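You operate a simulated robot arm through the tools that you are given. There is no shell and no other tool. Be economical: measure what you need, move in short steps, check, and stop when the job is done.

You are at the controls of a simulated two-armed robot. One attempt, no reset.

JOB
Wind the alarm clock, set it for seven and switch the alarm on.
Fine: hold the clock still while you wind; then turn it round, dial to the room. Set down upright: cream alarm clock.

It is judged by the outcome, as a careful person would: the job done as asked, and still so three seconds after it is handed in. It fails if anything else is knocked over, pushed out of place, dropped, spilled or broken.

ROBOT AND FRAMES
Two 6-joint arms with two-finger parallel grippers on one trunk, on a base that drives. Base frame: it is fixed to the floor where the robot stands at the start and does not move with it; the origin is under the middle of the robot, x ahead of it, y to its left, z up. Readings come in cm, rad, newtons and seconds.
The left shoulder is at the start at [7, 16.6, 143.2], the right one opposite. With the tool pointing down near the work surface each hand reaches from about 40 to 82 cm from the robot's upright axis, wherever it stands, measured 20 degrees to its own side. Places, roughly: alarm knob of the clock [90, -10, 100]; stop lever of the alarm clock [90, 0, 100]; top of the bookcase [100, -10, 90]; winding key of the alarm clock [90, 0, 100]. Payload 3.91 kg a hand.
Tool frame (each hand has its own): the origin (TCP) lies between the finger pads and is the grasp point; the fingertips stand 3 cm ahead of it; z points along the fingers, y is the line along which they close. The gripper opens to 11 cm. The fingers are 2 cm wide and 1 cm thick; the gripper's body (4.8 by 11.2 cm) begins 5.5 cm behind the TCP.
Orientation is that of the tool frame in the base frame, as a unit quaternion [x, y, z, w]. With the fingers straight down and closing along the base's y, the tool's x points along the base's -x, its y along +y and its z along -z.

CONTROLS
- The arms move only by the tool drive_tool. It takes "left_moves", "right_moves" or both (then of equal length, played together; a hand with none holds still); each is a list of rows, each an object (a shift or turn left out is 0, a gripper value left out holds the last) with "delta_pos": the shift along the tool's x, y, z in units of 25 mm (1.0 is 25 mm), a list of three; "dr": the turn, a rotation vector about the tool's x, y, z in units of 6 degrees (1.0 is 6 degrees), a list of three; "fingers": the finger opening in cm, from 0 to 11. In form: [{"delta_pos": [x, y, z], "dr": [wx, wy, wz], "fingers": fingers}, ...]. A call has 1 to 20 rows; each row shifts and turns the commanded pose from where the row before left it, along the tool's axes as they then stand. A call with a number of a shift or a turn outside -1 to 1 is refused whole. Each row takes 0.2 s and may step no farther than 5 cm and 0.15 rad from the row before; otherwise, or with a gripper value out of range, the whole call is refused. A pose out of reach is approached as far as the arm can. The call stops where the force on the tool passes 40 N (or 10 N more than at its start, if that is more) or the arm is blocked; 0.2 s more then pass. Each finger travels about 10.8 cm/s and halts on what it meets, pressing with about 33 N; the grip force reading is that of the motor and also rises with nothing between the fingers. The clock runs only during rows and for 0.2 s after the last one: add rows that do not move to give the fingers time. The reply holds the time, the measured pose of the TCP, the force on the tool along the base axes, the opening and the grip force, in the units named above and with some noise, with the torque about the TCP (base axes, N m) and any sound that the robot's microphone picked up, and new pictures: "show" is both (left out), scene, wrist or none (wrist: the cameras of the hands that moved).
- Cameras (640 x 400 px; columns grow to the right, rows downward): "scene" is now at [12.25, -2.25, 163.05]; the picture's right is [-0.24, -0.97, 0.00], its down [-0.70, 0.17, -0.70] and it looks along [0.68, -0.16, -0.72] (base axes); focal length 251 px, centre (320, 200). "left" rides on the left gripper at [7.7, -0.7, -11.4] in its tool frame; the picture's right is [0.09, 1.00, 0.00], its down [-0.80, 0.07, -0.59] and it looks along [-0.59, 0.05, 0.80] (tool axes); focal length 270 px, centre (320, 200). "right" rides on the right gripper at [7.7, 0.7, -11.4] in its tool frame; the picture's right is [-0.09, 1.00, 0.00], its down [-0.80, -0.07, -0.59] and it looks along [-0.59, -0.05, 0.80] (tool axes); focal length 270 px, centre (320, 200). There is no depth. A picture from a camera that has moved, and an enlarged one, comes with that camera's place and axes in the base frame and with its lens. The place of the scene camera against the robot may be out by one fixed shift of up to 2.5 cm in any direction.
- slide_trunk(by): slides the trunk up (or, below 0, down) by that many cm; the arms and the scene camera ride with it, the base frame stays. It gives what a move gives, with no picture.
- drive_base(legs): drives the robot by 1 to 6 legs, each [ahead, left, turn to the left] in cm, cm and rad, along the robot's own axes; the way and the turn of a leg run together, so that a leg with both is an arc; at most 150 cm and 3.142 rad a leg. The arms and the cameras ride along, it lands a little off, and it stops where it bumps. It gives what a move gives, and a new picture of the scene camera.
- head_to(pan, tilt): turns the head with the scene camera to pan (to the left, within 1.501 rad either way) and tilt (down, from -0.506 to 1.204), counted from straight ahead of the robot. It gives what a move gives, and a new picture of the scene camera.
- enlarge(camera, box): a new picture of the part [left, top, right, bottom] of that camera's present view, enlarged. It takes no simulated time.
- job_done(): hands the job in; it is judged then, once.

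Work in short steps. Places have to be worked out from the pictures, the camera data and where the tool is seen: move nearer, look again, correct. Check each grasp and each placing, and mend what went wrong. You have 120 turns and 260 pictures in all, those below and enlarged ones among them. Open the grippers and draw the arms clear of the work before you hand the job in, unless the task says otherwise; then end with one line.

The tools are called after "Call:" by a JSON object that holds its "name" and its "arguments". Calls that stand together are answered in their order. drive_tool: Moves the arms, as the interface text tells. Its arguments: {"type":"object","properties":{"left_moves":{"type":"array"},"right_moves":{"type":"array"},"show":{"type":"string","enum":["both","scene","wrist","none"]}},"required":[]} The other tools are called the same way: slide_trunk (by) slides the trunk up or down; drive_base (legs) drives the base; head_to (pan, tilt) turns the head that bears the scene camera; enlarge (camera, box) takes an enlarged picture of a part of a camera's view; job_done () hands the job in.

At the start:

```text
t: 0.0
left_ee_pos: [57.67, 23.53, 100.03]
left_tool_rot: [0.0, 1.0, 0.001, 0.0]
left_wrist_force: [0.6, 0.6, 0.6]
left_torque: [-0.01, 0.01, -0.01]
left_width: 11.0
left_finger_force: 0.1
right_ee_pos: [60.02, -34.68, 99.95]
right_tool_rot: [0.0, 1.0, 0.0, -0.001]
right_wrist_force: [-0.9, 0.5, 0.0]
right_torque: [0.0, 0.0, -0.02]
right_width: 10.98
right_finger_force: 0.0
trunk travel left (down, up): [-92.7, 1.3]
robot x, y, heading: [0.08, -0.18, -0.004]
head pan, tilt: [-0.237, 0.798]
```

scene: 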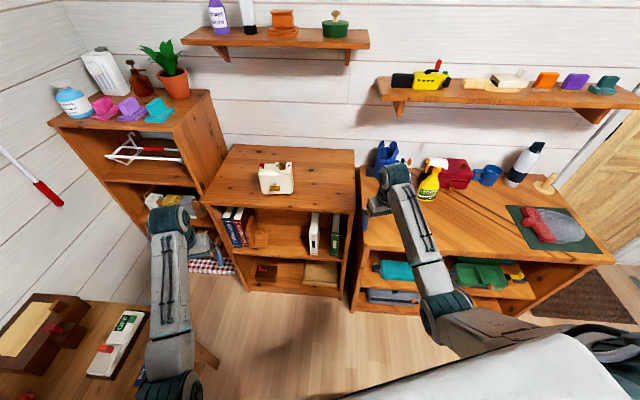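
right: 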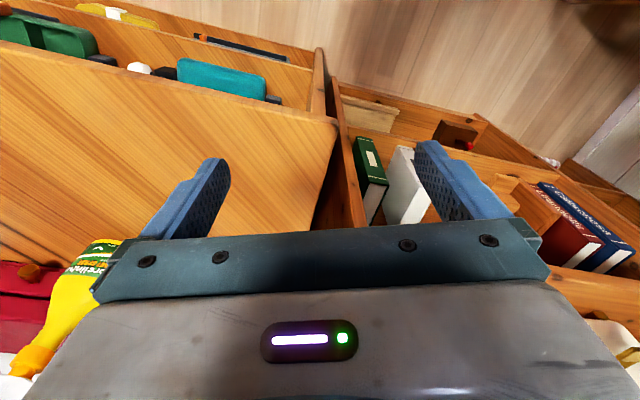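
left: 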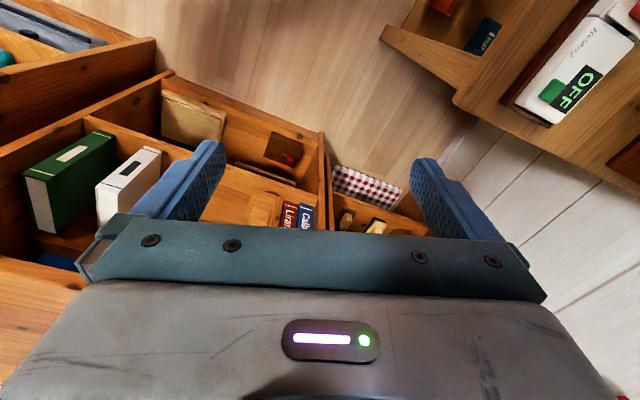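

The clock stands on the bookcase near pixel (276,178). I'll look at it enlarged.

Call:
{"name": "enlarge", "arguments": {"camera": "scene", "box": [236, 148, 316, 198]}}

Call:
{"name": "enlarge", "arguments": {"camera": "scene", "box": [180, 100, 440, 262]}}

```text
8.00 times, centred on (276, 173) of scene
camera zoom: at [12.25, -2.25, 163.05], right [-0.24, -0.97, 0.0], down [-0.7, 0.17, -0.7], along [0.68, -0.16, -0.72], focal length 2006 px, centre (672, 416)
```

zoom: 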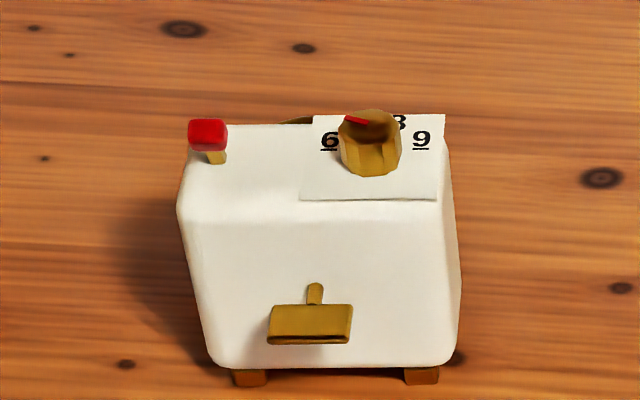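

```text
2.46 times, centred on (310, 181) of scene
camera zoom: at [12.25, -2.25, 163.05], right [-0.24, -0.97, 0.0], down [-0.7, 0.17, -0.7], along [0.68, -0.16, -0.72], focal length 617 px, centre (345, 247)
```

zoom: 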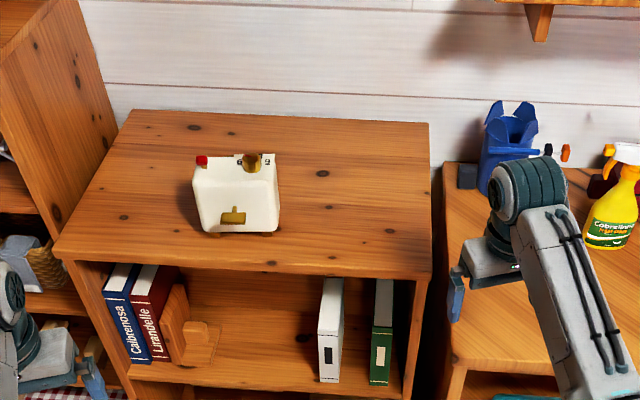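

The clock's back faces me: key low on the back, red lever at top left, alarm knob at top right. The right hand is near the spray bottle, so I raise both hands before driving closer.

Call:
{"name": "drive_tool", "arguments": {"left_moves": [{"delta_pos": [0, 0, -1]}, {"delta_pos": [0, 0, -1]}, {"delta_pos": [0, 0, -1]}, {"delta_pos": [0, 0, -1]}, {"delta_pos": [0, 0, -1]}, {"delta_pos": [0, 0, -1]}, {"delta_pos": [0, 0, -1]}, {"delta_pos": [0, 0, -1]}, {"delta_pos": [0.5, 0, -1]}, {"delta_pos": [0.5, 0, -1]}], "right_moves": [{"delta_pos": [0, 0, -1]}, {"delta_pos": [0, 0, -1]}, {"delta_pos": [0, 0, -1]}, {"delta_pos": [0, 0, -1]}, {"delta_pos": [0, 0, -1]}, {"delta_pos": [0, 0, -1]}, {"delta_pos": [0, 0, -1]}, {"delta_pos": [0, 0, -1]}, {"delta_pos": [0.5, 0, -1]}, {"delta_pos": [0.5, 0, -1]}], "show": "scene"}}

Call:
{"name": "head_to", "arguments": {"pan": 0, "tilt": 1.1}}

```text
t: 2.2
left_ee_pos: [65.95, 23.37, 105.52]
left_tool_rot: [0.0, 1.0, 0.0, 0.002]
left_wrist_force: [-0.3, -0.2, 0.1]
left_torque: [0.0, -0.01, 0.0]
left_width: 11.02
left_finger_force: 0.0
left hand out of reach, approached as far as the arm can: row 1, 2, 3, 4, 5, 6, 7, 8, 9, 10
right_ee_pos: [67.05, -38.77, 109.07]
right_tool_rot: [0.0, 1.0, 0.0, 0.001]
right_wrist_force: [-0.5, 0.1, -0.5]
right_torque: [-0.01, 0.01, -0.02]
right_width: 11.0
right_finger_force: 0.1
right hand out of reach, approached as far as the arm can: row 2, 3, 4, 5, 6, 7, 8, 9, 10
trunk travel left (down, up): [-92.7, 1.3]
robot x, y, heading: [-0.16, 0.15, -0.002]
head pan, tilt: [-0.237, 0.798]
camera scene: at [12.24, -2.25, 163.05], right [-0.24, -0.97, 0.0], down [-0.7, 0.17, -0.7], along [0.68, -0.16, -0.72], focal length 251 px, centre (320, 200)
```

scene: 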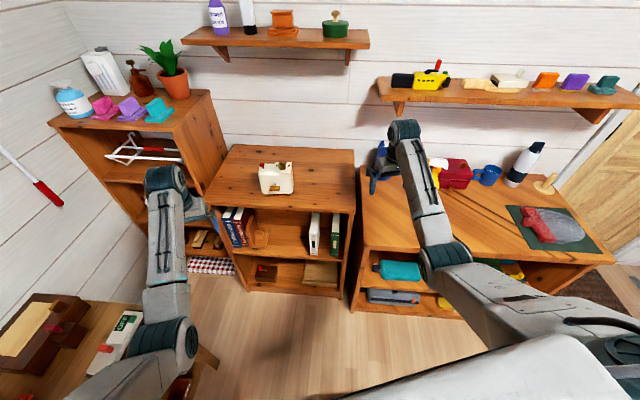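

```text
t: 3.0
left_ee_pos: [65.86, 23.34, 105.56]
left_tool_rot: [0.0, 1.0, 0.0, 0.0]
left_wrist_force: [-0.3, -0.3, 0.0]
left_torque: [-0.01, -0.01, -0.04]
left_width: 11.02
left_finger_force: 0.0
right_ee_pos: [67.22, -38.82, 109.05]
right_tool_rot: [-0.001, 1.0, 0.0, 0.0]
right_wrist_force: [0.8, 0.0, 0.0]
right_torque: [-0.01, -0.01, 0.0]
right_width: 10.97
right_finger_force: 0.0
trunk travel left (down, up): [-92.7, 1.3]
robot x, y, heading: [0.07, 0.07, 0.005]
head pan, tilt: [0.0, 1.1]
camera scene: at [10.73, -0.34, 160.86], right [0.0, -1.0, 0.0], down [-0.89, 0.0, -0.45], along [0.45, 0.0, -0.89], focal length 251 px, centre (320, 200)
```

scene: 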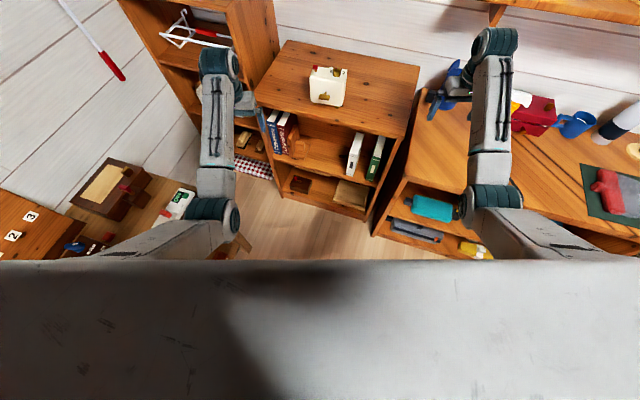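

Both hands ended farther out than I commanded (reach limit at that height). I'll draw them back toward the robot before driving.

Call:
{"name": "drive_tool", "arguments": {"left_moves": [{"delta_pos": [1, 0, 0]}, {"delta_pos": [1, 0, 0]}, {"delta_pos": [1, 0, 0]}, {"delta_pos": [1, 0, 0]}, {"delta_pos": [1, 0, 0]}, {"delta_pos": [1, 0, 0]}], "right_moves": [{"delta_pos": [1, 0, 0], "dr": [0, -1, 0]}, {"delta_pos": [1, 0, 0], "dr": [0, -1, 0]}, {"delta_pos": [1, 0, 0], "dr": [0, -1, 0]}, {"delta_pos": [1, 0, 0], "dr": [0, -1, 0]}, {"delta_pos": [1, 0, 0], "dr": [0, -1, 0]}, {"delta_pos": [1, 0, 0], "dr": [0, -1, 0]}], "show": "scene"}}

```text
t: 4.4
left_ee_pos: [54.27, 23.17, 99.38]
left_tool_rot: [-0.001, 1.0, 0.001, 0.003]
left_wrist_force: [-1.1, 0.4, 1.0]
left_torque: [0.02, -0.01, 0.01]
left_width: 11.02
left_finger_force: 0.0
left hand out of reach, approached as far as the arm can: row 1, 2, 3, 4, 5, 6
right_ee_pos: [52.77, -38.76, 105.24]
right_tool_rot: [0.0, 0.95, 0.0, 0.311]
right_wrist_force: [0.3, -0.6, -0.2]
right_torque: [-0.02, -0.03, 0.0]
right_width: 10.99
right_finger_force: 0.1
trunk travel left (down, up): [-92.7, 1.3]
robot x, y, heading: [-0.54, -0.11, -0.004]
head pan, tilt: [0.0, 1.1]
camera scene: at [10.35, -0.4, 160.89], right [0.0, -1.0, 0.0], down [-0.89, 0.0, -0.46], along [0.46, 0.0, -0.89], focal length 251 px, centre (320, 200)
```

scene: 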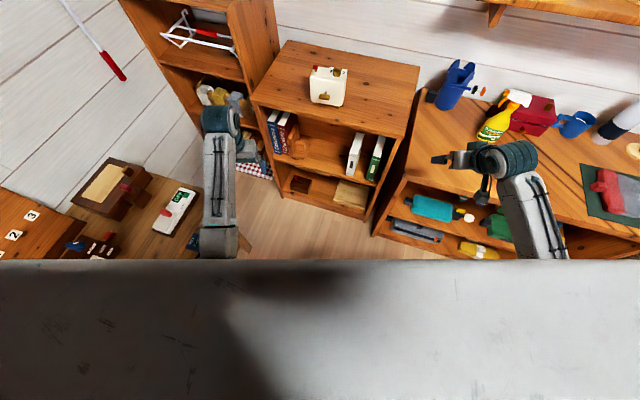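

Right hand now tilts well. I'll finish turning it to horizontal, moving it inward, with the left staying.

Call:
{"name": "drive_tool", "arguments": {"right_moves": [{"delta_pos": [0.3, 1, 0], "dr": [0, -1, 0]}, {"delta_pos": [0, 1, -0.3], "dr": [0, -1, 0]}, {"delta_pos": [0, 1, -0.3], "dr": [0, -1, 0]}, {"delta_pos": [0, 1, -0.3], "dr": [0, -1, 0]}, {"delta_pos": [0, 1, -0.3], "dr": [0, -1, 0]}, {"delta_pos": [0, 1, -0.3], "dr": [0, -1, 0]}, {"delta_pos": [0, 0, -0.3], "dr": [0, -1, 0]}, {"delta_pos": [0, 0, -0.3], "dr": [0, -1, 0]}, {"delta_pos": [0, 0, -0.3], "dr": [0, -1, 0]}], "show": "both"}}

```text
t: 6.4
left_ee_pos: [54.54, 23.27, 99.19]
left_tool_rot: [0.0, 1.0, 0.0, 0.002]
left_wrist_force: [0.2, 0.9, -0.2]
left_torque: [-0.02, 0.0, -0.02]
left_width: 11.01
left_finger_force: 0.0
right_ee_pos: [47.1, -23.63, 107.21]
right_tool_rot: [0.0, 0.707, 0.0, 0.708]
right_wrist_force: [-0.8, 0.5, -0.6]
right_torque: [-0.03, -0.01, -0.01]
right_width: 11.0
right_finger_force: 0.0
trunk travel left (down, up): [-92.7, 1.3]
robot x, y, heading: [-0.03, 0.14, -0.001]
head pan, tilt: [0.0, 1.1]
camera scene: at [10.66, -0.26, 160.86], right [0.0, -1.0, 0.0], down [-0.89, 0.0, -0.45], along [0.45, 0.0, -0.89], focal length 251 px, centre (320, 200)
camera right: at [35.71, -22.84, 99.44], right [0.0, 1.0, 0.09], down [-0.6, -0.07, 0.8], along [0.8, -0.05, 0.59], focal length 270 px, centre (320, 200)
```

scene: 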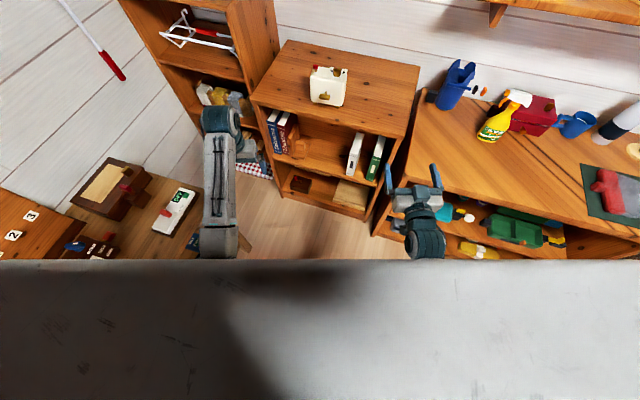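
right: 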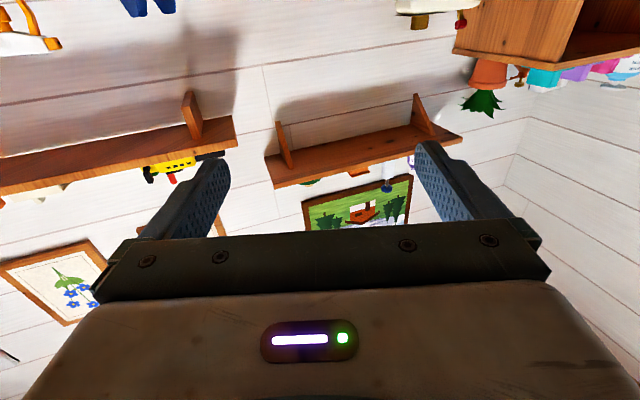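

Right hand is horizontal. Now I drive forward 22 cm, watching for bumps.

Call:
{"name": "drive_base", "arguments": {"legs": [[22, 0, -0.12]]}}

Call:
{"name": "head_to", "arguments": {"pan": -0.05, "tilt": 0.85}}

```text
t: 8.1
left_ee_pos: [78.3, 15.63, 99.43]
left_tool_rot: [0.056, 0.998, 0.0, 0.003]
left_wrist_force: [0.0, 0.2, 0.0]
left_torque: [0.03, 0.02, -0.01]
left_width: 10.99
left_finger_force: 0.0
right_ee_pos: [65.7, -30.02, 107.35]
right_tool_rot: [0.04, 0.705, -0.04, 0.706]
right_wrist_force: [-0.4, 0.6, -0.3]
right_torque: [-0.03, 0.04, 0.0]
right_width: 10.99
right_finger_force: 0.1
trunk travel left (down, up): [-92.7, 1.3]
robot x, y, heading: [22.2, -0.95, -0.114]
head pan, tilt: [0.0, 1.1]
camera scene: at [32.14, -2.83, 160.88], right [-0.11, -0.99, 0.0], down [-0.88, 0.1, -0.46], along [0.45, -0.05, -0.89], focal length 251 px, centre (320, 200)
```

scene: 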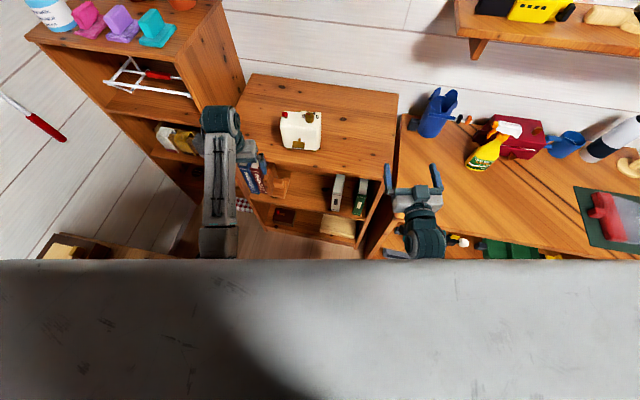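

```text
t: 8.8
left_ee_pos: [78.72, 15.53, 99.24]
left_tool_rot: [0.056, 0.998, 0.0, 0.002]
left_wrist_force: [1.0, -0.2, -0.2]
left_torque: [-0.01, 0.02, 0.01]
left_width: 11.02
left_finger_force: 0.1
right_ee_pos: [66.08, -30.21, 107.09]
right_tool_rot: [0.041, 0.706, -0.041, 0.705]
right_wrist_force: [0.8, -0.8, 0.1]
right_torque: [0.02, 0.02, 0.02]
right_width: 11.0
right_finger_force: 0.2
trunk travel left (down, up): [-92.7, 1.3]
robot x, y, heading: [21.79, -1.33, -0.113]
head pan, tilt: [-0.051, 0.85]
camera scene: at [34.05, -3.46, 162.61], right [-0.16, -0.99, 0.0], down [-0.74, 0.12, -0.66], along [0.65, -0.11, -0.75], focal length 251 px, centre (320, 200)
```

scene: 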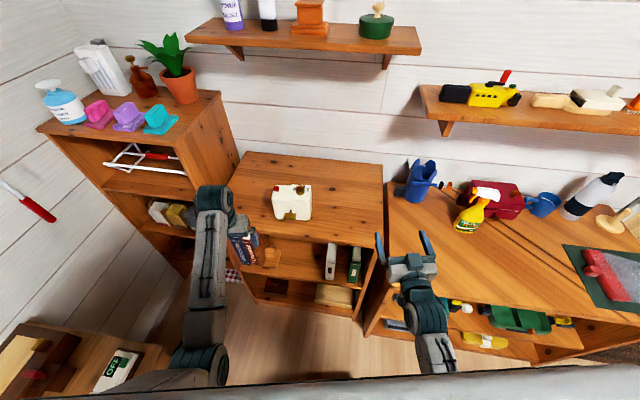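

Call:
{"name": "enlarge", "arguments": {"camera": "scene", "box": [252, 170, 332, 220]}}

```text
8.00 times, centred on (292, 195) of scene
camera zoom: at [34.05, -3.46, 162.61], right [-0.16, -0.99, 0.0], down [-0.74, 0.12, -0.66], along [0.65, -0.11, -0.75], focal length 2006 px, centre (544, 240)
```

zoom: 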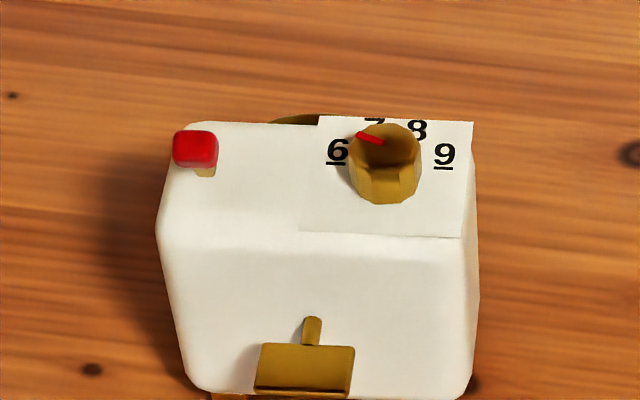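

The clock's top is readable: the red mark points around 6 now. I'll lift the left hand up and forward to get its wrist camera looking at the clock top.

Call:
{"name": "drive_tool", "arguments": {"left_moves": [{"delta_pos": [-0.4, 0, -1]}, {"delta_pos": [-0.6, 0, -1]}, {"delta_pos": [-1, 0, -1]}, {"delta_pos": [-1, 0, -1]}, {"delta_pos": [-0.5, 0, -1]}, {"delta_pos": [0, 0, -0.8]}], "show": "wrist"}}

```text
t: 10.2
left_ee_pos: [91.24, 13.97, 106.9]
left_tool_rot: [0.057, 0.998, -0.001, 0.003]
left_wrist_force: [0.2, 0.2, -0.3]
left_torque: [0.01, 0.03, 0.01]
left_width: 11.01
left_finger_force: 0.1
left hand out of reach, approached as far as the arm can: row 1, 2, 3, 4, 5, 6
right_ee_pos: [65.97, -30.11, 107.1]
right_tool_rot: [0.04, 0.706, -0.04, 0.706]
right_wrist_force: [0.4, -0.6, 0.2]
right_torque: [-0.02, -0.02, -0.01]
right_width: 11.03
right_finger_force: 0.1
trunk travel left (down, up): [-92.7, 1.3]
robot x, y, heading: [22.01, -1.31, -0.113]
head pan, tilt: [-0.051, 0.85]
camera left: at [83.39, 14.08, 118.18], right [0.03, 1.0, 0.0], down [0.8, -0.02, 0.6], along [0.6, -0.02, -0.8], focal length 270 px, centre (320, 200)
```

left: 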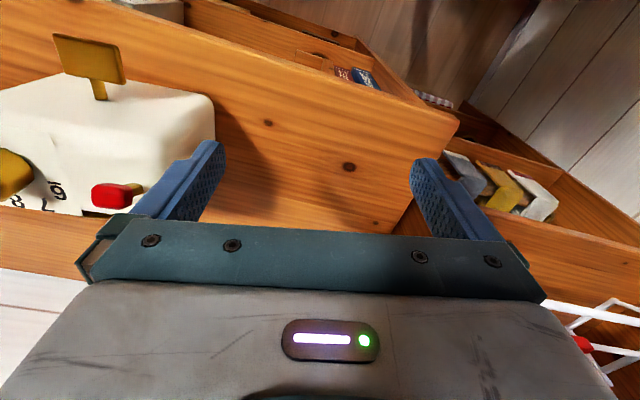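

The left hand sees the clock. I rotate the left tool ~96° about vertical so the fingers will straddle the clock's depth, then look.

Call:
{"name": "drive_tool", "arguments": {"left_moves": [{"dr": [0, 0, 1]}, {"dr": [0, 0, 1]}, {"dr": [0, 0, 1]}, {"dr": [0, 0, 1]}, {"dr": [0, 0, 1]}, {"dr": [0, 0, 1]}, {"dr": [0, 0, 1]}, {"dr": [0, 0, 1]}, {"dr": [0, 0, 1]}, {"dr": [0, 0, 1]}, {"dr": [0, 0, 1]}, {"dr": [0, 0, 1]}, {"dr": [0, 0, 1]}, {"dr": [0, 0, 1]}, {"dr": [0, 0, 1]}, {"dr": [0, 0, 1]}], "show": "both"}}

```text
t: 13.7
left_ee_pos: [91.26, 13.93, 106.83]
left_tool_rot: [0.781, 0.625, 0.002, 0.003]
left_wrist_force: [0.6, 0.5, 0.6]
left_torque: [0.02, 0.0, 0.0]
left_width: 11.01
left_finger_force: 0.1
right_ee_pos: [65.92, -30.07, 107.15]
right_tool_rot: [0.04, 0.706, -0.04, 0.706]
right_wrist_force: [-0.7, 0.1, -0.5]
right_torque: [0.01, -0.03, -0.04]
right_width: 11.01
right_finger_force: 0.1
trunk travel left (down, up): [-92.7, 1.3]
robot x, y, heading: [21.69, -1.39, -0.116]
head pan, tilt: [-0.051, 0.85]
camera scene: at [33.92, -3.43, 162.63], right [-0.16, -0.99, 0.0], down [-0.74, 0.12, -0.66], along [0.65, -0.11, -0.75], focal length 251 px, centre (320, 200)
camera left: at [92.16, 21.6, 118.27], right [0.99, -0.13, 0.01], down [-0.11, -0.8, 0.59], along [-0.07, -0.59, -0.8], focal length 270 px, centre (320, 200)
```

scene: 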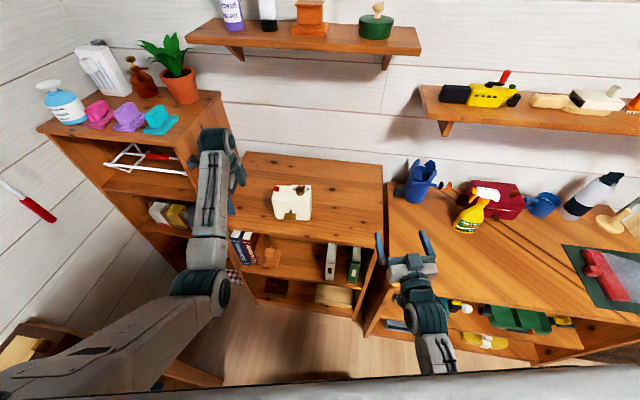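
left: 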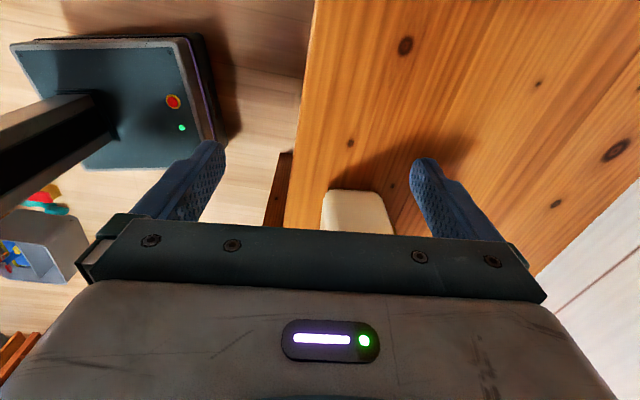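

From the wrist view the clock's left end spans about x 90.5–98, y≈2. I shift the left hand along its closing axis to centre on the clock's depth, then lower beside the clock.

Call:
{"name": "drive_tool", "arguments": {"left_moves": [{"delta_pos": [0, 0.8, 0]}, {"delta_pos": [0, 0.8, 0]}, {"delta_pos": [0, 0.72, 0]}, {"delta_pos": [0, 0, 0.8]}, {"delta_pos": [0, 0, 0.8]}, {"delta_pos": [0, 0, 0.7]}], "show": "both"}}

Call:
{"name": "enlarge", "arguments": {"camera": "scene", "box": [212, 130, 340, 230]}}

```text
t: 15.1
left_ee_pos: [97.02, 12.82, 101.39]
left_tool_rot: [0.78, 0.626, 0.001, 0.0]
left_wrist_force: [0.2, -0.5, 0.0]
left_torque: [0.0, -0.02, -0.01]
left_width: 11.01
left_finger_force: 0.1
right_ee_pos: [65.85, -30.18, 107.29]
right_tool_rot: [0.041, 0.706, -0.041, 0.706]
right_wrist_force: [-0.5, 0.3, 0.2]
right_torque: [0.01, 0.05, 0.0]
right_width: 10.99
right_finger_force: 0.1
trunk travel left (down, up): [-92.7, 1.3]
robot x, y, heading: [21.63, -1.35, -0.116]
head pan, tilt: [-0.051, 0.85]
camera scene: at [33.96, -3.44, 162.63], right [-0.16, -0.99, 0.0], down [-0.74, 0.12, -0.66], along [0.65, -0.11, -0.75], focal length 251 px, centre (320, 200)
camera left: at [97.81, 20.39, 112.73], right [0.99, -0.13, 0.0], down [-0.11, -0.8, 0.59], along [-0.07, -0.59, -0.8], focal length 270 px, centre (320, 200)
```

scene: 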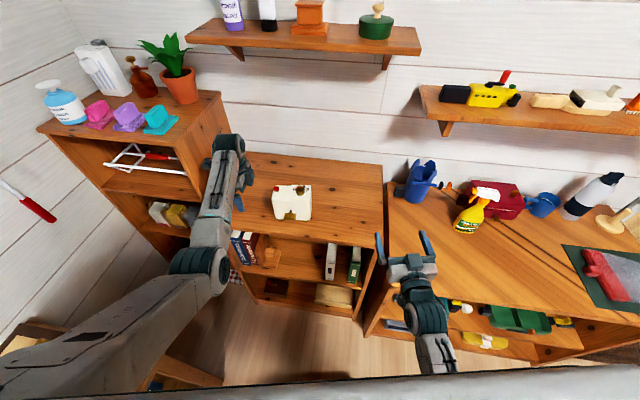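
left: 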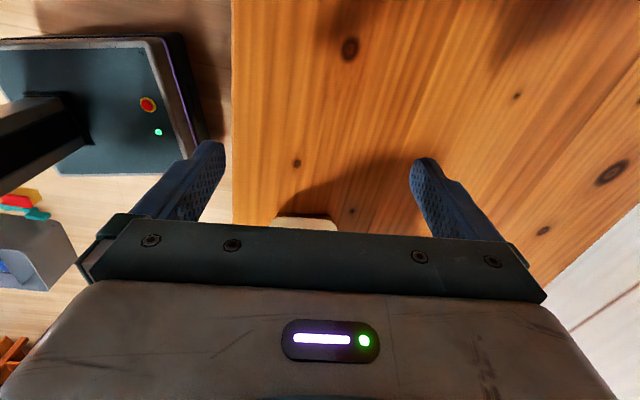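

```text
4.00 times, centred on (276, 180) of scene
camera zoom: at [33.96, -3.44, 162.63], right [-0.16, -0.99, 0.0], down [-0.74, 0.12, -0.66], along [0.65, -0.11, -0.75], focal length 1003 px, centre (496, 280)
```

zoom: 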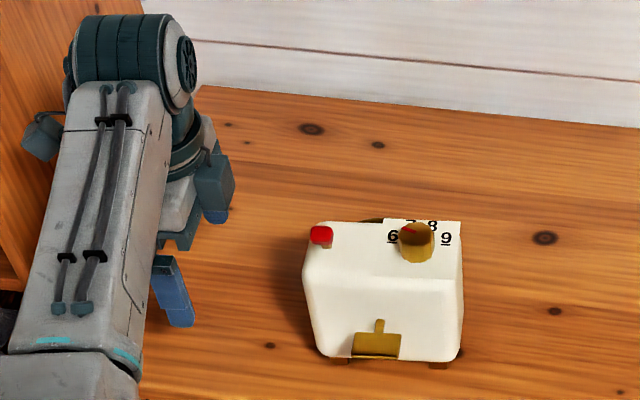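

Clock is nearly centred between the fingers (shift ~0.3 cm). I slide in along −tool x with fingers straddling it, halting partway to check.

Call:
{"name": "drive_tool", "arguments": {"left_moves": [{"delta_pos": [-1, -0.12, 0]}, {"delta_pos": [-1, 0, 0]}, {"delta_pos": [-1, 0, 0]}, {"delta_pos": [-0.6, 0, 0]}], "show": "both"}}

Call:
{"name": "enlarge", "arguments": {"camera": "scene", "box": [212, 130, 340, 230]}}

```text
t: 16.1
left_ee_pos: [94.72, 3.75, 101.16]
left_tool_rot: [0.78, 0.625, 0.002, 0.002]
left_wrist_force: [-0.1, -1.4, 0.3]
left_torque: [-0.02, 0.01, 0.02]
left_width: 11.0
left_finger_force: 0.2
right_ee_pos: [66.0, -30.24, 107.22]
right_tool_rot: [0.04, 0.706, -0.04, 0.706]
right_wrist_force: [0.2, -0.1, 0.1]
right_torque: [0.0, 0.03, 0.02]
right_width: 11.0
right_finger_force: 0.1
trunk travel left (down, up): [-92.7, 1.3]
robot x, y, heading: [21.95, -1.53, -0.112]
head pan, tilt: [-0.051, 0.85]
camera scene: at [33.9, -3.54, 162.63], right [-0.16, -0.99, 0.0], down [-0.74, 0.12, -0.66], along [0.65, -0.11, -0.75], focal length 251 px, centre (320, 200)
camera left: at [95.57, 11.38, 112.71], right [0.99, -0.13, 0.0], down [-0.11, -0.8, 0.59], along [-0.07, -0.59, -0.8], focal length 270 px, centre (320, 200)
```

scene: 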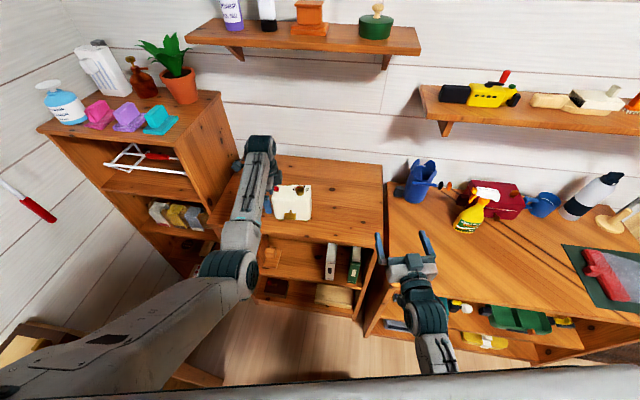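
left: 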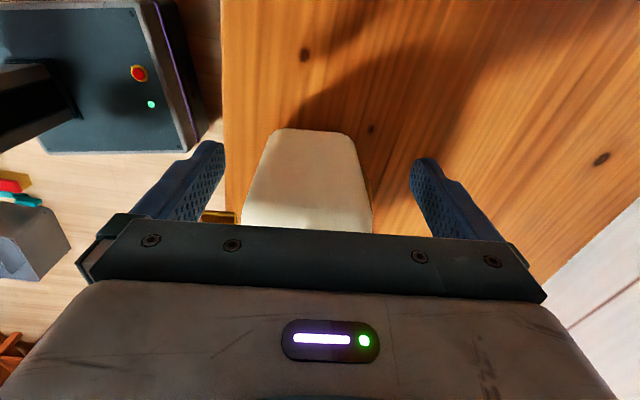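

```text
4.00 times, centred on (276, 180) of scene
camera zoom: at [33.9, -3.54, 162.63], right [-0.16, -0.99, 0.0], down [-0.74, 0.12, -0.66], along [0.65, -0.11, -0.75], focal length 1003 px, centre (496, 280)
```

zoom: 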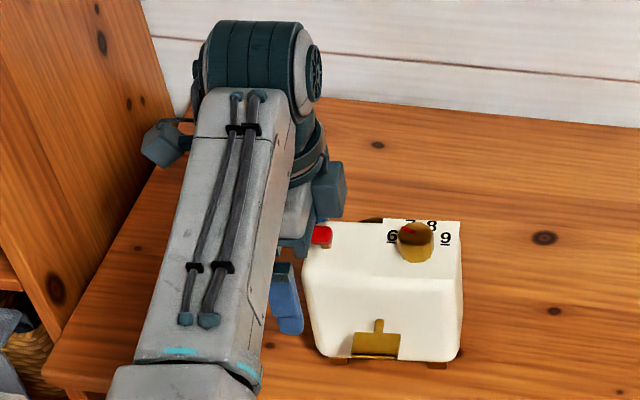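

Centred well, key lies below the back finger's path. I go in 4.6 cm more, slowly, watching force.

Call:
{"name": "drive_tool", "arguments": {"left_moves": [{"delta_pos": [-0.3, 0, 0]}, {"delta_pos": [-0.3, 0, 0]}, {"delta_pos": [-0.3, 0, 0]}, {"delta_pos": [-0.3, 0, 0]}, {"delta_pos": [-0.3, 0, 0]}, {"delta_pos": [-0.3, 0, 0]}], "show": "both"}}

Call:
{"name": "enlarge", "arguments": {"camera": "scene", "box": [212, 130, 340, 230]}}

```text
t: 17.4
left_ee_pos: [93.91, -0.41, 101.14]
left_tool_rot: [0.78, 0.626, 0.003, 0.001]
left_wrist_force: [0.8, 0.7, -0.1]
left_torque: [-0.01, -0.02, 0.0]
left_width: 11.0
left_finger_force: 0.1
right_ee_pos: [65.94, -30.16, 107.22]
right_tool_rot: [0.04, 0.706, -0.04, 0.706]
right_wrist_force: [0.5, 0.3, 0.0]
right_torque: [-0.02, 0.0, -0.02]
right_width: 11.0
right_finger_force: 0.0
trunk travel left (down, up): [-92.7, 1.3]
robot x, y, heading: [21.62, -1.21, -0.113]
head pan, tilt: [-0.051, 0.85]
camera scene: at [33.91, -3.47, 162.63], right [-0.16, -0.99, 0.0], down [-0.74, 0.12, -0.66], along [0.65, -0.11, -0.75], focal length 251 px, centre (320, 200)
camera left: at [94.71, 7.23, 112.63], right [0.99, -0.13, 0.0], down [-0.11, -0.8, 0.59], along [-0.07, -0.59, -0.8], focal length 270 px, centre (320, 200)
```

scene: 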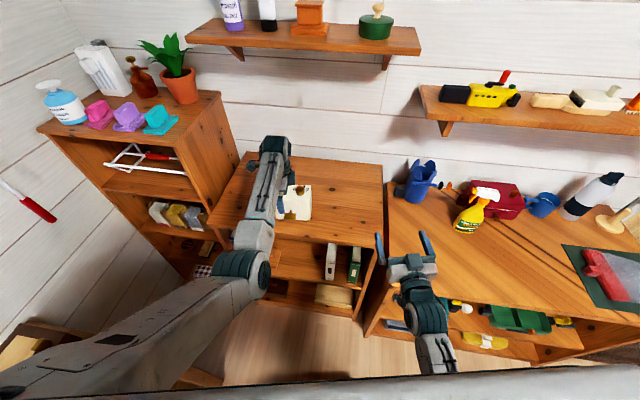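
left: 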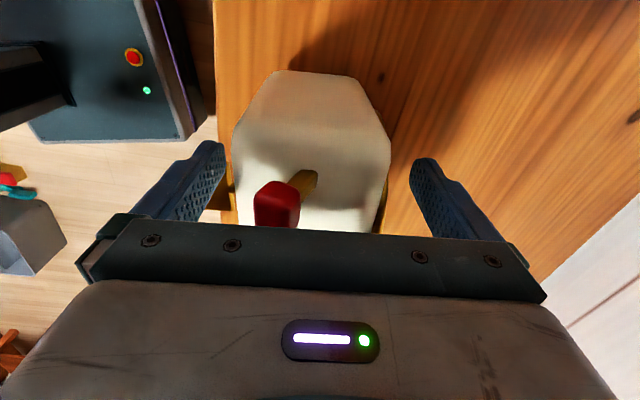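

```text
4.00 times, centred on (276, 180) of scene
camera zoom: at [33.91, -3.47, 162.63], right [-0.16, -0.99, 0.0], down [-0.74, 0.12, -0.66], along [0.65, -0.11, -0.75], focal length 1003 px, centre (496, 280)
```

zoom: 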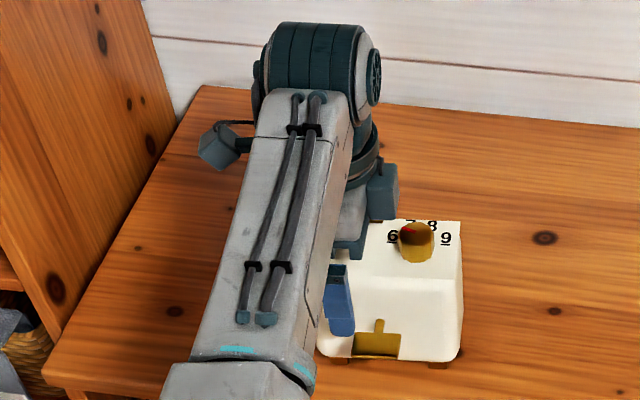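

No contact, lever is clear. I close the left fingers on the clock body.

Call:
{"name": "drive_tool", "arguments": {"left_moves": [{"fingers": 9}, {"fingers": 8}, {"fingers": 7}, {"fingers": 6}, {"fingers": 5}, {"fingers": 5}], "show": "wrist"}}

Call:
{"name": "enlarge", "arguments": {"camera": "scene", "box": [260, 170, 324, 210]}}

```text
t: 18.9
left_ee_pos: [93.83, -0.26, 101.19]
left_tool_rot: [0.78, 0.626, 0.001, 0.002]
left_wrist_force: [-0.3, 0.2, 2.4]
left_torque: [0.13, 0.21, -0.09]
left_width: 7.23
left_finger_force: 33.0
right_ee_pos: [65.93, -30.16, 107.17]
right_tool_rot: [0.04, 0.706, -0.041, 0.706]
right_wrist_force: [0.2, 0.3, 0.2]
right_torque: [-0.01, -0.01, -0.04]
right_width: 10.98
right_finger_force: 0.0
trunk travel left (down, up): [-92.7, 1.3]
robot x, y, heading: [21.83, -1.42, -0.113]
head pan, tilt: [-0.051, 0.85]
camera left: at [94.69, 7.26, 112.64], right [0.99, -0.13, 0.0], down [-0.11, -0.8, 0.59], along [-0.07, -0.59, -0.8], focal length 270 px, centre (320, 200)
```

left: 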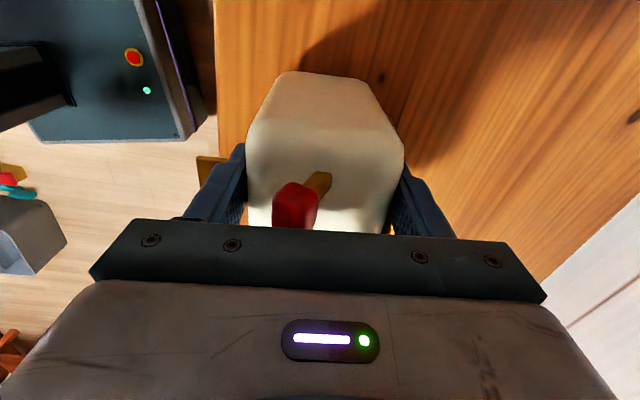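

```text
10.00 times, centred on (292, 190) of scene
camera zoom: at [33.88, -3.43, 162.63], right [-0.16, -0.99, 0.0], down [-0.74, 0.12, -0.66], along [0.65, -0.11, -0.75], focal length 2507 px, centre (600, 300)
```

zoom: 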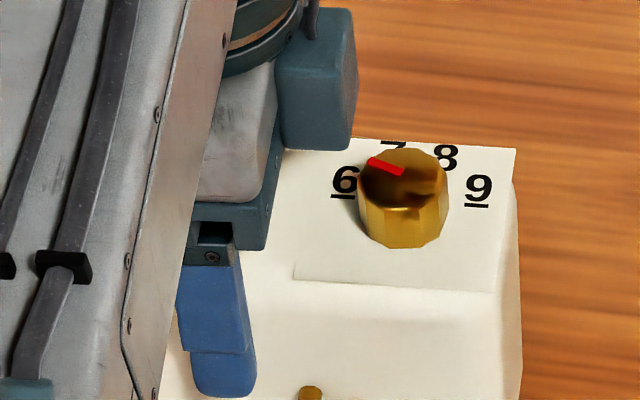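

Clock is held firmly (7.23 cm). Now I align the right hand's yaw with the key's axis and bring it, lowering, to a point in front of the key.

Call:
{"name": "drive_tool", "arguments": {"right_moves": [{"delta_pos": [0, 0.9, 0], "dr": [1, 0, 0]}, {"delta_pos": [0, 1, 0], "dr": [0.07, 0, 0]}, {"delta_pos": [0, 1, 0]}, {"delta_pos": [0, 1, 0]}, {"delta_pos": [0.5, 1, 0]}, {"delta_pos": [0.6, 1, 0]}, {"delta_pos": [0.6, 1, 0]}, {"delta_pos": [0.6, 1, 0]}, {"delta_pos": [0.6, 1, 0]}, {"delta_pos": [0.6, 1, 0]}, {"delta_pos": [0.7, 1, 0]}], "show": "both"}}

```text
t: 19.8
left_ee_pos: [93.86, -0.44, 101.26]
left_tool_rot: [0.78, 0.625, 0.002, 0.002]
left_wrist_force: [-1.8, -1.4, 3.4]
left_torque: [-0.48, 0.47, 0.01]
left_width: 7.2
left_finger_force: 33.2
right_ee_pos: [66.79, -25.15, 105.92]
right_tool_rot: [0.001, 0.704, -0.109, 0.702]
right_wrist_force: [-0.1, 0.4, 0.4]
right_torque: [0.02, 0.0, -0.02]
right_width: 10.97
right_finger_force: 0.1
right hand out of reach, approached as far as the arm can: row 4
trunk travel left (down, up): [-92.7, 1.3]
robot x, y, heading: [21.79, -1.28, -0.117]
head pan, tilt: [-0.051, 0.85]
stopped in row 4 (right hand): the arm was blocked; the commanded pose is now the measured one
camera scene: at [33.92, -3.42, 162.63], right [-0.16, -0.99, 0.0], down [-0.74, 0.12, -0.66], along [0.65, -0.11, -0.75], focal length 251 px, centre (320, 200)
camera right: at [55.53, -23.92, 97.97], right [0.15, 0.99, -0.07], down [-0.59, 0.14, 0.8], along [0.79, -0.08, 0.6], focal length 270 px, centre (320, 200)
```

scene: 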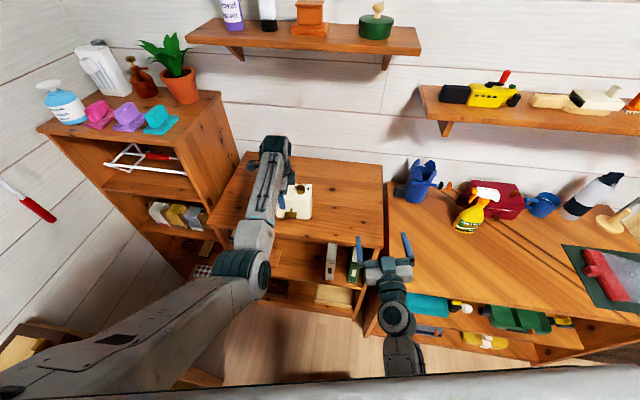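
right: 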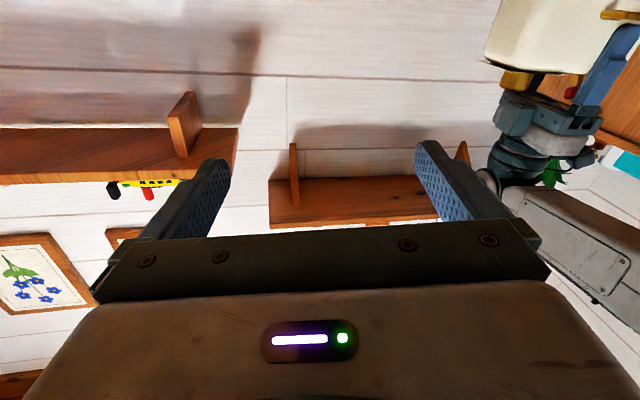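

The hand seems to have hit an arm-folding limit, not an object. I'll go forward and down while moving left.

Call:
{"name": "drive_tool", "arguments": {"right_moves": [{"delta_pos": [0.4, 0.3, 0.5]}, {"delta_pos": [0.4, 0.4, 0.5]}, {"delta_pos": [0.4, 0.6, 0.4]}, {"delta_pos": [0.4, 0.8, 0]}, {"delta_pos": [0.4, 0.8, 0]}, {"delta_pos": [0.4, 0.8, 0]}, {"delta_pos": [0.4, 0.8, 0]}, {"delta_pos": [0.4, 0.8, 0]}, {"delta_pos": [0.4, 0.8, 0]}], "show": "scene"}}

```text
t: 21.2
left_ee_pos: [93.88, -0.46, 101.33]
left_tool_rot: [0.78, 0.626, 0.003, 0.001]
left_wrist_force: [-1.7, 0.6, 0.8]
left_torque: [-0.09, 0.28, -0.14]
left_width: 7.19
left_finger_force: 33.1
right_ee_pos: [70.02, -22.01, 97.74]
right_tool_rot: [-0.073, 0.704, -0.138, 0.693]
right_wrist_force: [-0.6, 0.7, 0.2]
right_torque: [-0.02, -0.01, 0.01]
right_width: 10.97
right_finger_force: 0.0
right hand out of reach, approached as far as the arm can: row 6, 7
trunk travel left (down, up): [-92.7, 1.3]
robot x, y, heading: [21.65, -1.26, -0.106]
head pan, tilt: [-0.051, 0.85]
stopped in row 7 (right hand): the arm was blocked; the commanded pose is now the measured one
camera scene: at [33.89, -3.42, 162.63], right [-0.16, -0.99, 0.0], down [-0.74, 0.12, -0.66], along [0.65, -0.11, -0.75], focal length 251 px, centre (320, 200)
```

scene: 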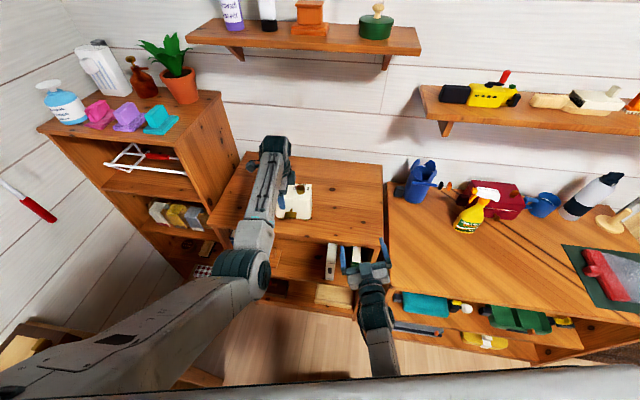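

The right wrist can't point that way so far to the left, but the left shoulder lies right on the key's axis. So I swap roles: left hand will wind, right hand will hold. First release with the left and back it out the way it came.

Call:
{"name": "drive_tool", "arguments": {"left_moves": [{"fingers": 8}, {"fingers": 10}, {"fingers": 11}, {"delta_pos": [0.3, 0, 0], "fingers": 11}, {"delta_pos": [0.6, 0, 0]}, {"delta_pos": [0.9, 0, 0]}, {"delta_pos": [1, 0, 0]}, {"delta_pos": [1, 0, 0]}, {"delta_pos": [1, 0, 0]}, {"delta_pos": [0.6, 0, 0]}], "right_moves": [{"delta_pos": [-0.5, -0.3, 0]}, {"delta_pos": [-0.5, -0.3, 0]}, {"delta_pos": [-0.5, -0.3, 0]}, {"delta_pos": [-0.5, -0.3, 0]}, {"delta_pos": [-0.5, 0, 0]}, {"delta_pos": [-0.5, 0, 0]}, {"delta_pos": [0, 0, 0]}, {"delta_pos": [0, 0, 0]}, {"delta_pos": [0, 0, 0]}, {"delta_pos": [0, 0, 0]}], "show": "both"}}

```text
t: 23.4
left_ee_pos: [96.75, 12.96, 101.29]
left_tool_rot: [0.78, 0.626, 0.002, 0.002]
left_wrist_force: [-0.1, -0.2, 0.0]
left_torque: [0.02, -0.02, -0.03]
left_width: 10.98
left_finger_force: 0.0
right_ee_pos: [69.95, -23.52, 105.38]
right_tool_rot: [-0.09, 0.703, -0.146, 0.691]
right_wrist_force: [-0.3, -0.3, 0.4]
right_torque: [-0.02, 0.0, 0.0]
right_width: 10.99
right_finger_force: 0.0
trunk travel left (down, up): [-92.7, 1.3]
robot x, y, heading: [21.5, -1.08, -0.113]
head pan, tilt: [-0.051, 0.85]
camera scene: at [33.94, -3.37, 162.63], right [-0.16, -0.99, 0.0], down [-0.74, 0.12, -0.66], along [0.65, -0.11, -0.75], focal length 251 px, centre (320, 200)
camera right: at [58.34, -24.37, 97.9], right [0.08, 0.97, -0.25], down [-0.57, 0.25, 0.78], along [0.82, 0.08, 0.57], focal length 270 px, centre (320, 200)
camera left: at [97.7, 20.52, 112.73], right [0.99, -0.13, 0.0], down [-0.11, -0.8, 0.59], along [-0.07, -0.59, -0.8], focal length 270 px, centre (320, 200)
```

scene: 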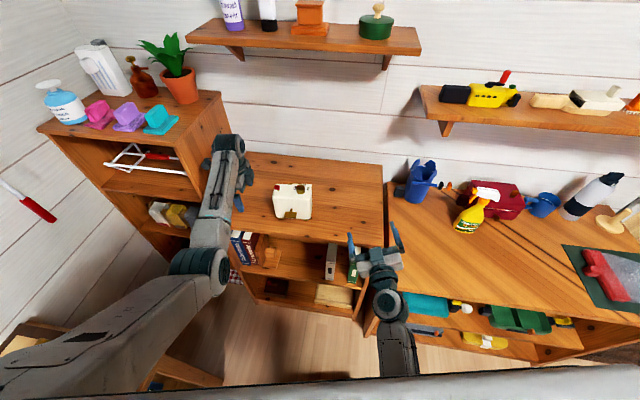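
right: 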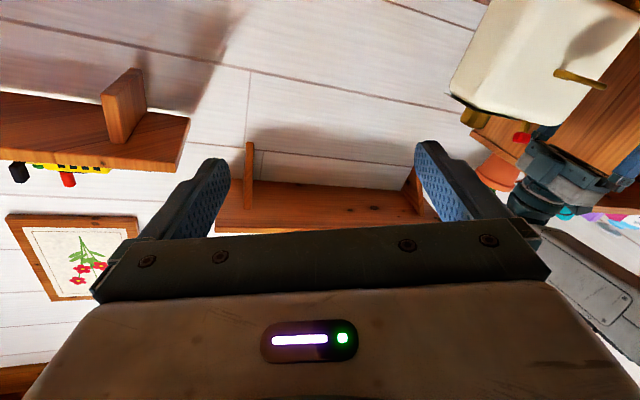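
left: 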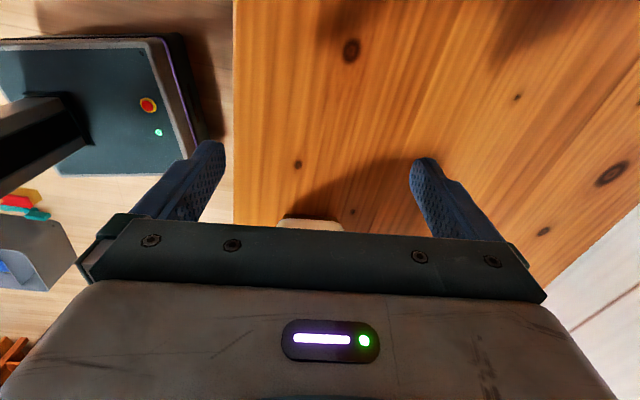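

Left is clear and the clock unmoved. Now I bring the right hand forward over the empty right part of the bookcase, unroll it and tilt it to point down.

Call:
{"name": "drive_tool", "arguments": {"right_moves": [{"delta_pos": [0, 0, 1], "dr": [0, 0, 1]}, {"delta_pos": [0, 0, 1], "dr": [0, 0, 1]}, {"delta_pos": [0, 0, 1], "dr": [0, 0, 1.0]}, {"delta_pos": [0, 0, 1], "dr": [0, 0, 0.2]}, {"delta_pos": [0, 0, 1]}, {"delta_pos": [0, 0, 1], "dr": [0, 1, 0]}, {"dr": [0, 1, 0]}, {"dr": [0, 1, 0]}, {"dr": [0, 1, 0]}, {"dr": [0, 1, 0]}, {"dr": [0, 1, 0]}, {"dr": [0, 1, 0]}, {"dr": [0, 1, 0]}, {"dr": [0, 1, 0]}, {"dr": [0, 1, 0]}, {"dr": [0, 1, 0]}, {"dr": [0, 1, 0]}, {"dr": [0, 1, 0]}, {"dr": [0, 1, 0]}, {"dr": [0, 1, 0]}], "show": "scene"}}

```text
t: 27.6
left_ee_pos: [96.83, 12.86, 101.17]
left_tool_rot: [0.78, 0.626, 0.001, 0.0]
left_wrist_force: [0.4, 0.4, 0.2]
left_torque: [-0.01, 0.06, 0.0]
left_width: 11.0
left_finger_force: 0.1
right_ee_pos: [84.9, -23.89, 105.56]
right_tool_rot: [0.049, 0.999, 0.02, -0.002]
right_wrist_force: [-0.5, 0.1, 0.7]
right_torque: [-0.01, 0.0, 0.01]
right_width: 11.01
right_finger_force: 0.1
trunk travel left (down, up): [-92.7, 1.3]
robot x, y, heading: [22.01, -1.32, -0.113]
head pan, tilt: [-0.051, 0.85]
camera scene: at [34.05, -3.47, 162.61], right [-0.16, -0.99, 0.0], down [-0.74, 0.12, -0.66], along [0.65, -0.11, -0.75], focal length 251 px, centre (320, 200)
```

scene: 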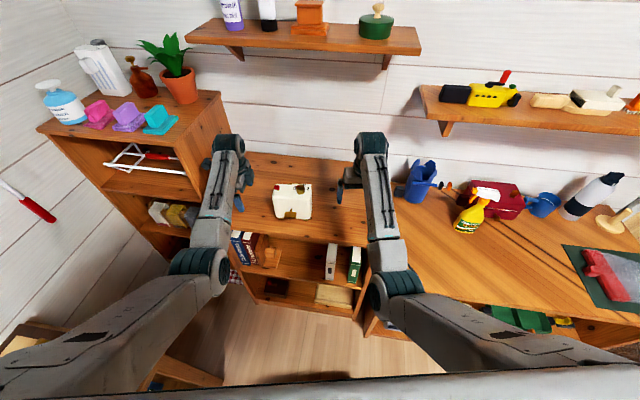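

Tool-down reached. Correct the small tilt, rotate ~83° so fingers straddle the clock depth (camera on the right side looking at clock), and centre on its axis.

Call:
{"name": "drive_tool", "arguments": {"right_moves": [{"dr": [0.38, 0, 0]}, {"dr": [0, 0, -1]}, {"dr": [0, 0, -1]}, {"dr": [0, 0, -1]}, {"dr": [0, 0, -1]}, {"dr": [0, 0, -1]}, {"dr": [0, 0, -1]}, {"dr": [0, 0, -1]}, {"dr": [0, 0, -1]}, {"dr": [0, 0, -1]}, {"dr": [0, 0, -1]}, {"dr": [0, 0, -1]}, {"dr": [0, 0, -1]}, {"dr": [0, 0, -1]}, {"dr": [0, 0, -0.8]}, {"delta_pos": [0, -0.7, 0]}, {"delta_pos": [0, -0.72, 0]}], "show": "both"}}

```text
t: 31.2
left_ee_pos: [96.77, 12.83, 101.24]
left_tool_rot: [0.78, 0.626, 0.002, 0.001]
left_wrist_force: [-0.1, 0.3, 0.2]
left_torque: [0.01, -0.03, -0.03]
left_width: 10.99
left_finger_force: 0.0
right_ee_pos: [88.49, -24.95, 105.64]
right_tool_rot: [-0.625, 0.78, 0.0, -0.002]
right_wrist_force: [0.4, 0.0, -0.5]
right_torque: [0.02, -0.05, -0.04]
right_width: 11.02
right_finger_force: 0.1
trunk travel left (down, up): [-92.7, 1.3]
robot x, y, heading: [22.23, -1.25, -0.116]
head pan, tilt: [-0.051, 0.85]
camera scene: at [34.09, -3.5, 162.61], right [-0.16, -0.99, 0.0], down [-0.74, 0.12, -0.66], along [0.65, -0.11, -0.75], focal length 251 px, centre (320, 200)
camera right: at [86.38, -32.22, 117.06], right [-0.95, 0.3, 0.0], down [0.25, 0.77, 0.59], along [0.18, 0.57, -0.81], focal length 270 px, centre (320, 200)
```

scene: 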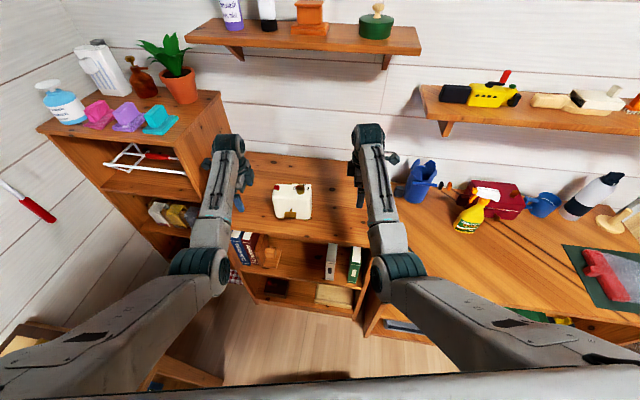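
right: 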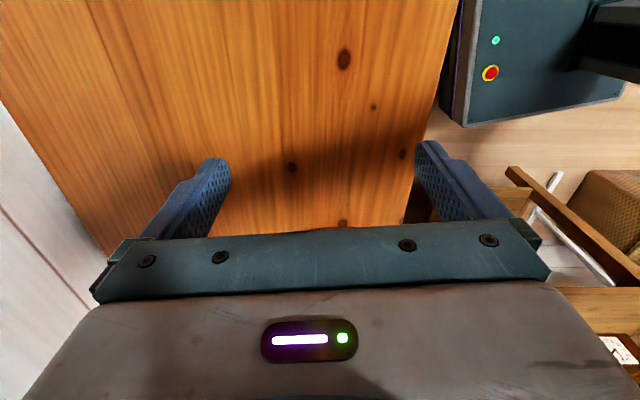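

Axis is aligned within 0.2 cm. I lower to z≈101 and slide toward the clock partway.

Call:
{"name": "drive_tool", "arguments": {"right_moves": [{"delta_pos": [-0.5, 0, 0.9]}, {"delta_pos": [-0.7, 0, 0.9]}, {"delta_pos": [-0.9, 0, 0]}, {"delta_pos": [-0.9, 0, 0]}, {"delta_pos": [-0.9, 0, 0]}], "show": "both"}}

```text
t: 32.4
left_ee_pos: [96.95, 12.96, 101.24]
left_tool_rot: [0.78, 0.626, 0.001, 0.002]
left_wrist_force: [0.8, -0.8, -0.3]
left_torque: [0.0, -0.02, 0.01]
left_width: 10.98
left_finger_force: 0.1
right_ee_pos: [90.66, -15.06, 101.11]
right_tool_rot: [-0.625, 0.781, 0.0, -0.002]
right_wrist_force: [0.1, 0.9, 0.2]
right_torque: [0.01, 0.0, 0.02]
right_width: 11.02
right_finger_force: 0.0
trunk travel left (down, up): [-92.7, 1.3]
robot x, y, heading: [21.96, -1.45, -0.114]
head pan, tilt: [-0.051, 0.85]
camera scene: at [34.02, -3.31, 162.62], right [-0.16, -0.99, 0.0], down [-0.74, 0.12, -0.66], along [0.65, -0.11, -0.75], focal length 251 px, centre (320, 200)
camera right: at [88.44, -22.35, 112.49], right [-0.95, 0.3, 0.0], down [0.25, 0.77, 0.59], along [0.18, 0.56, -0.81], focal length 270 px, centre (320, 200)
```

scene: 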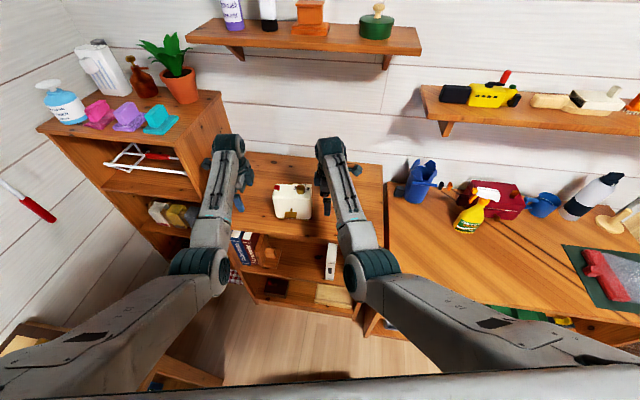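
right: 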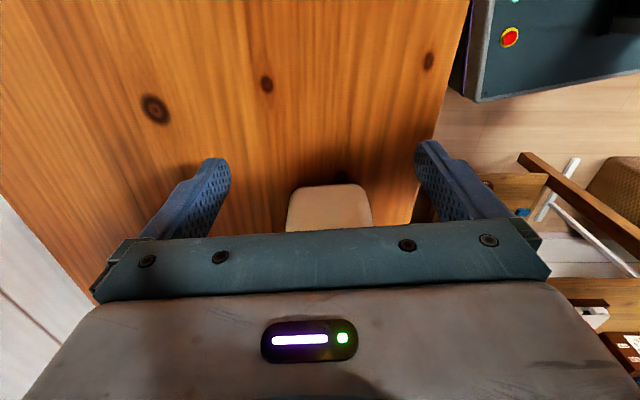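

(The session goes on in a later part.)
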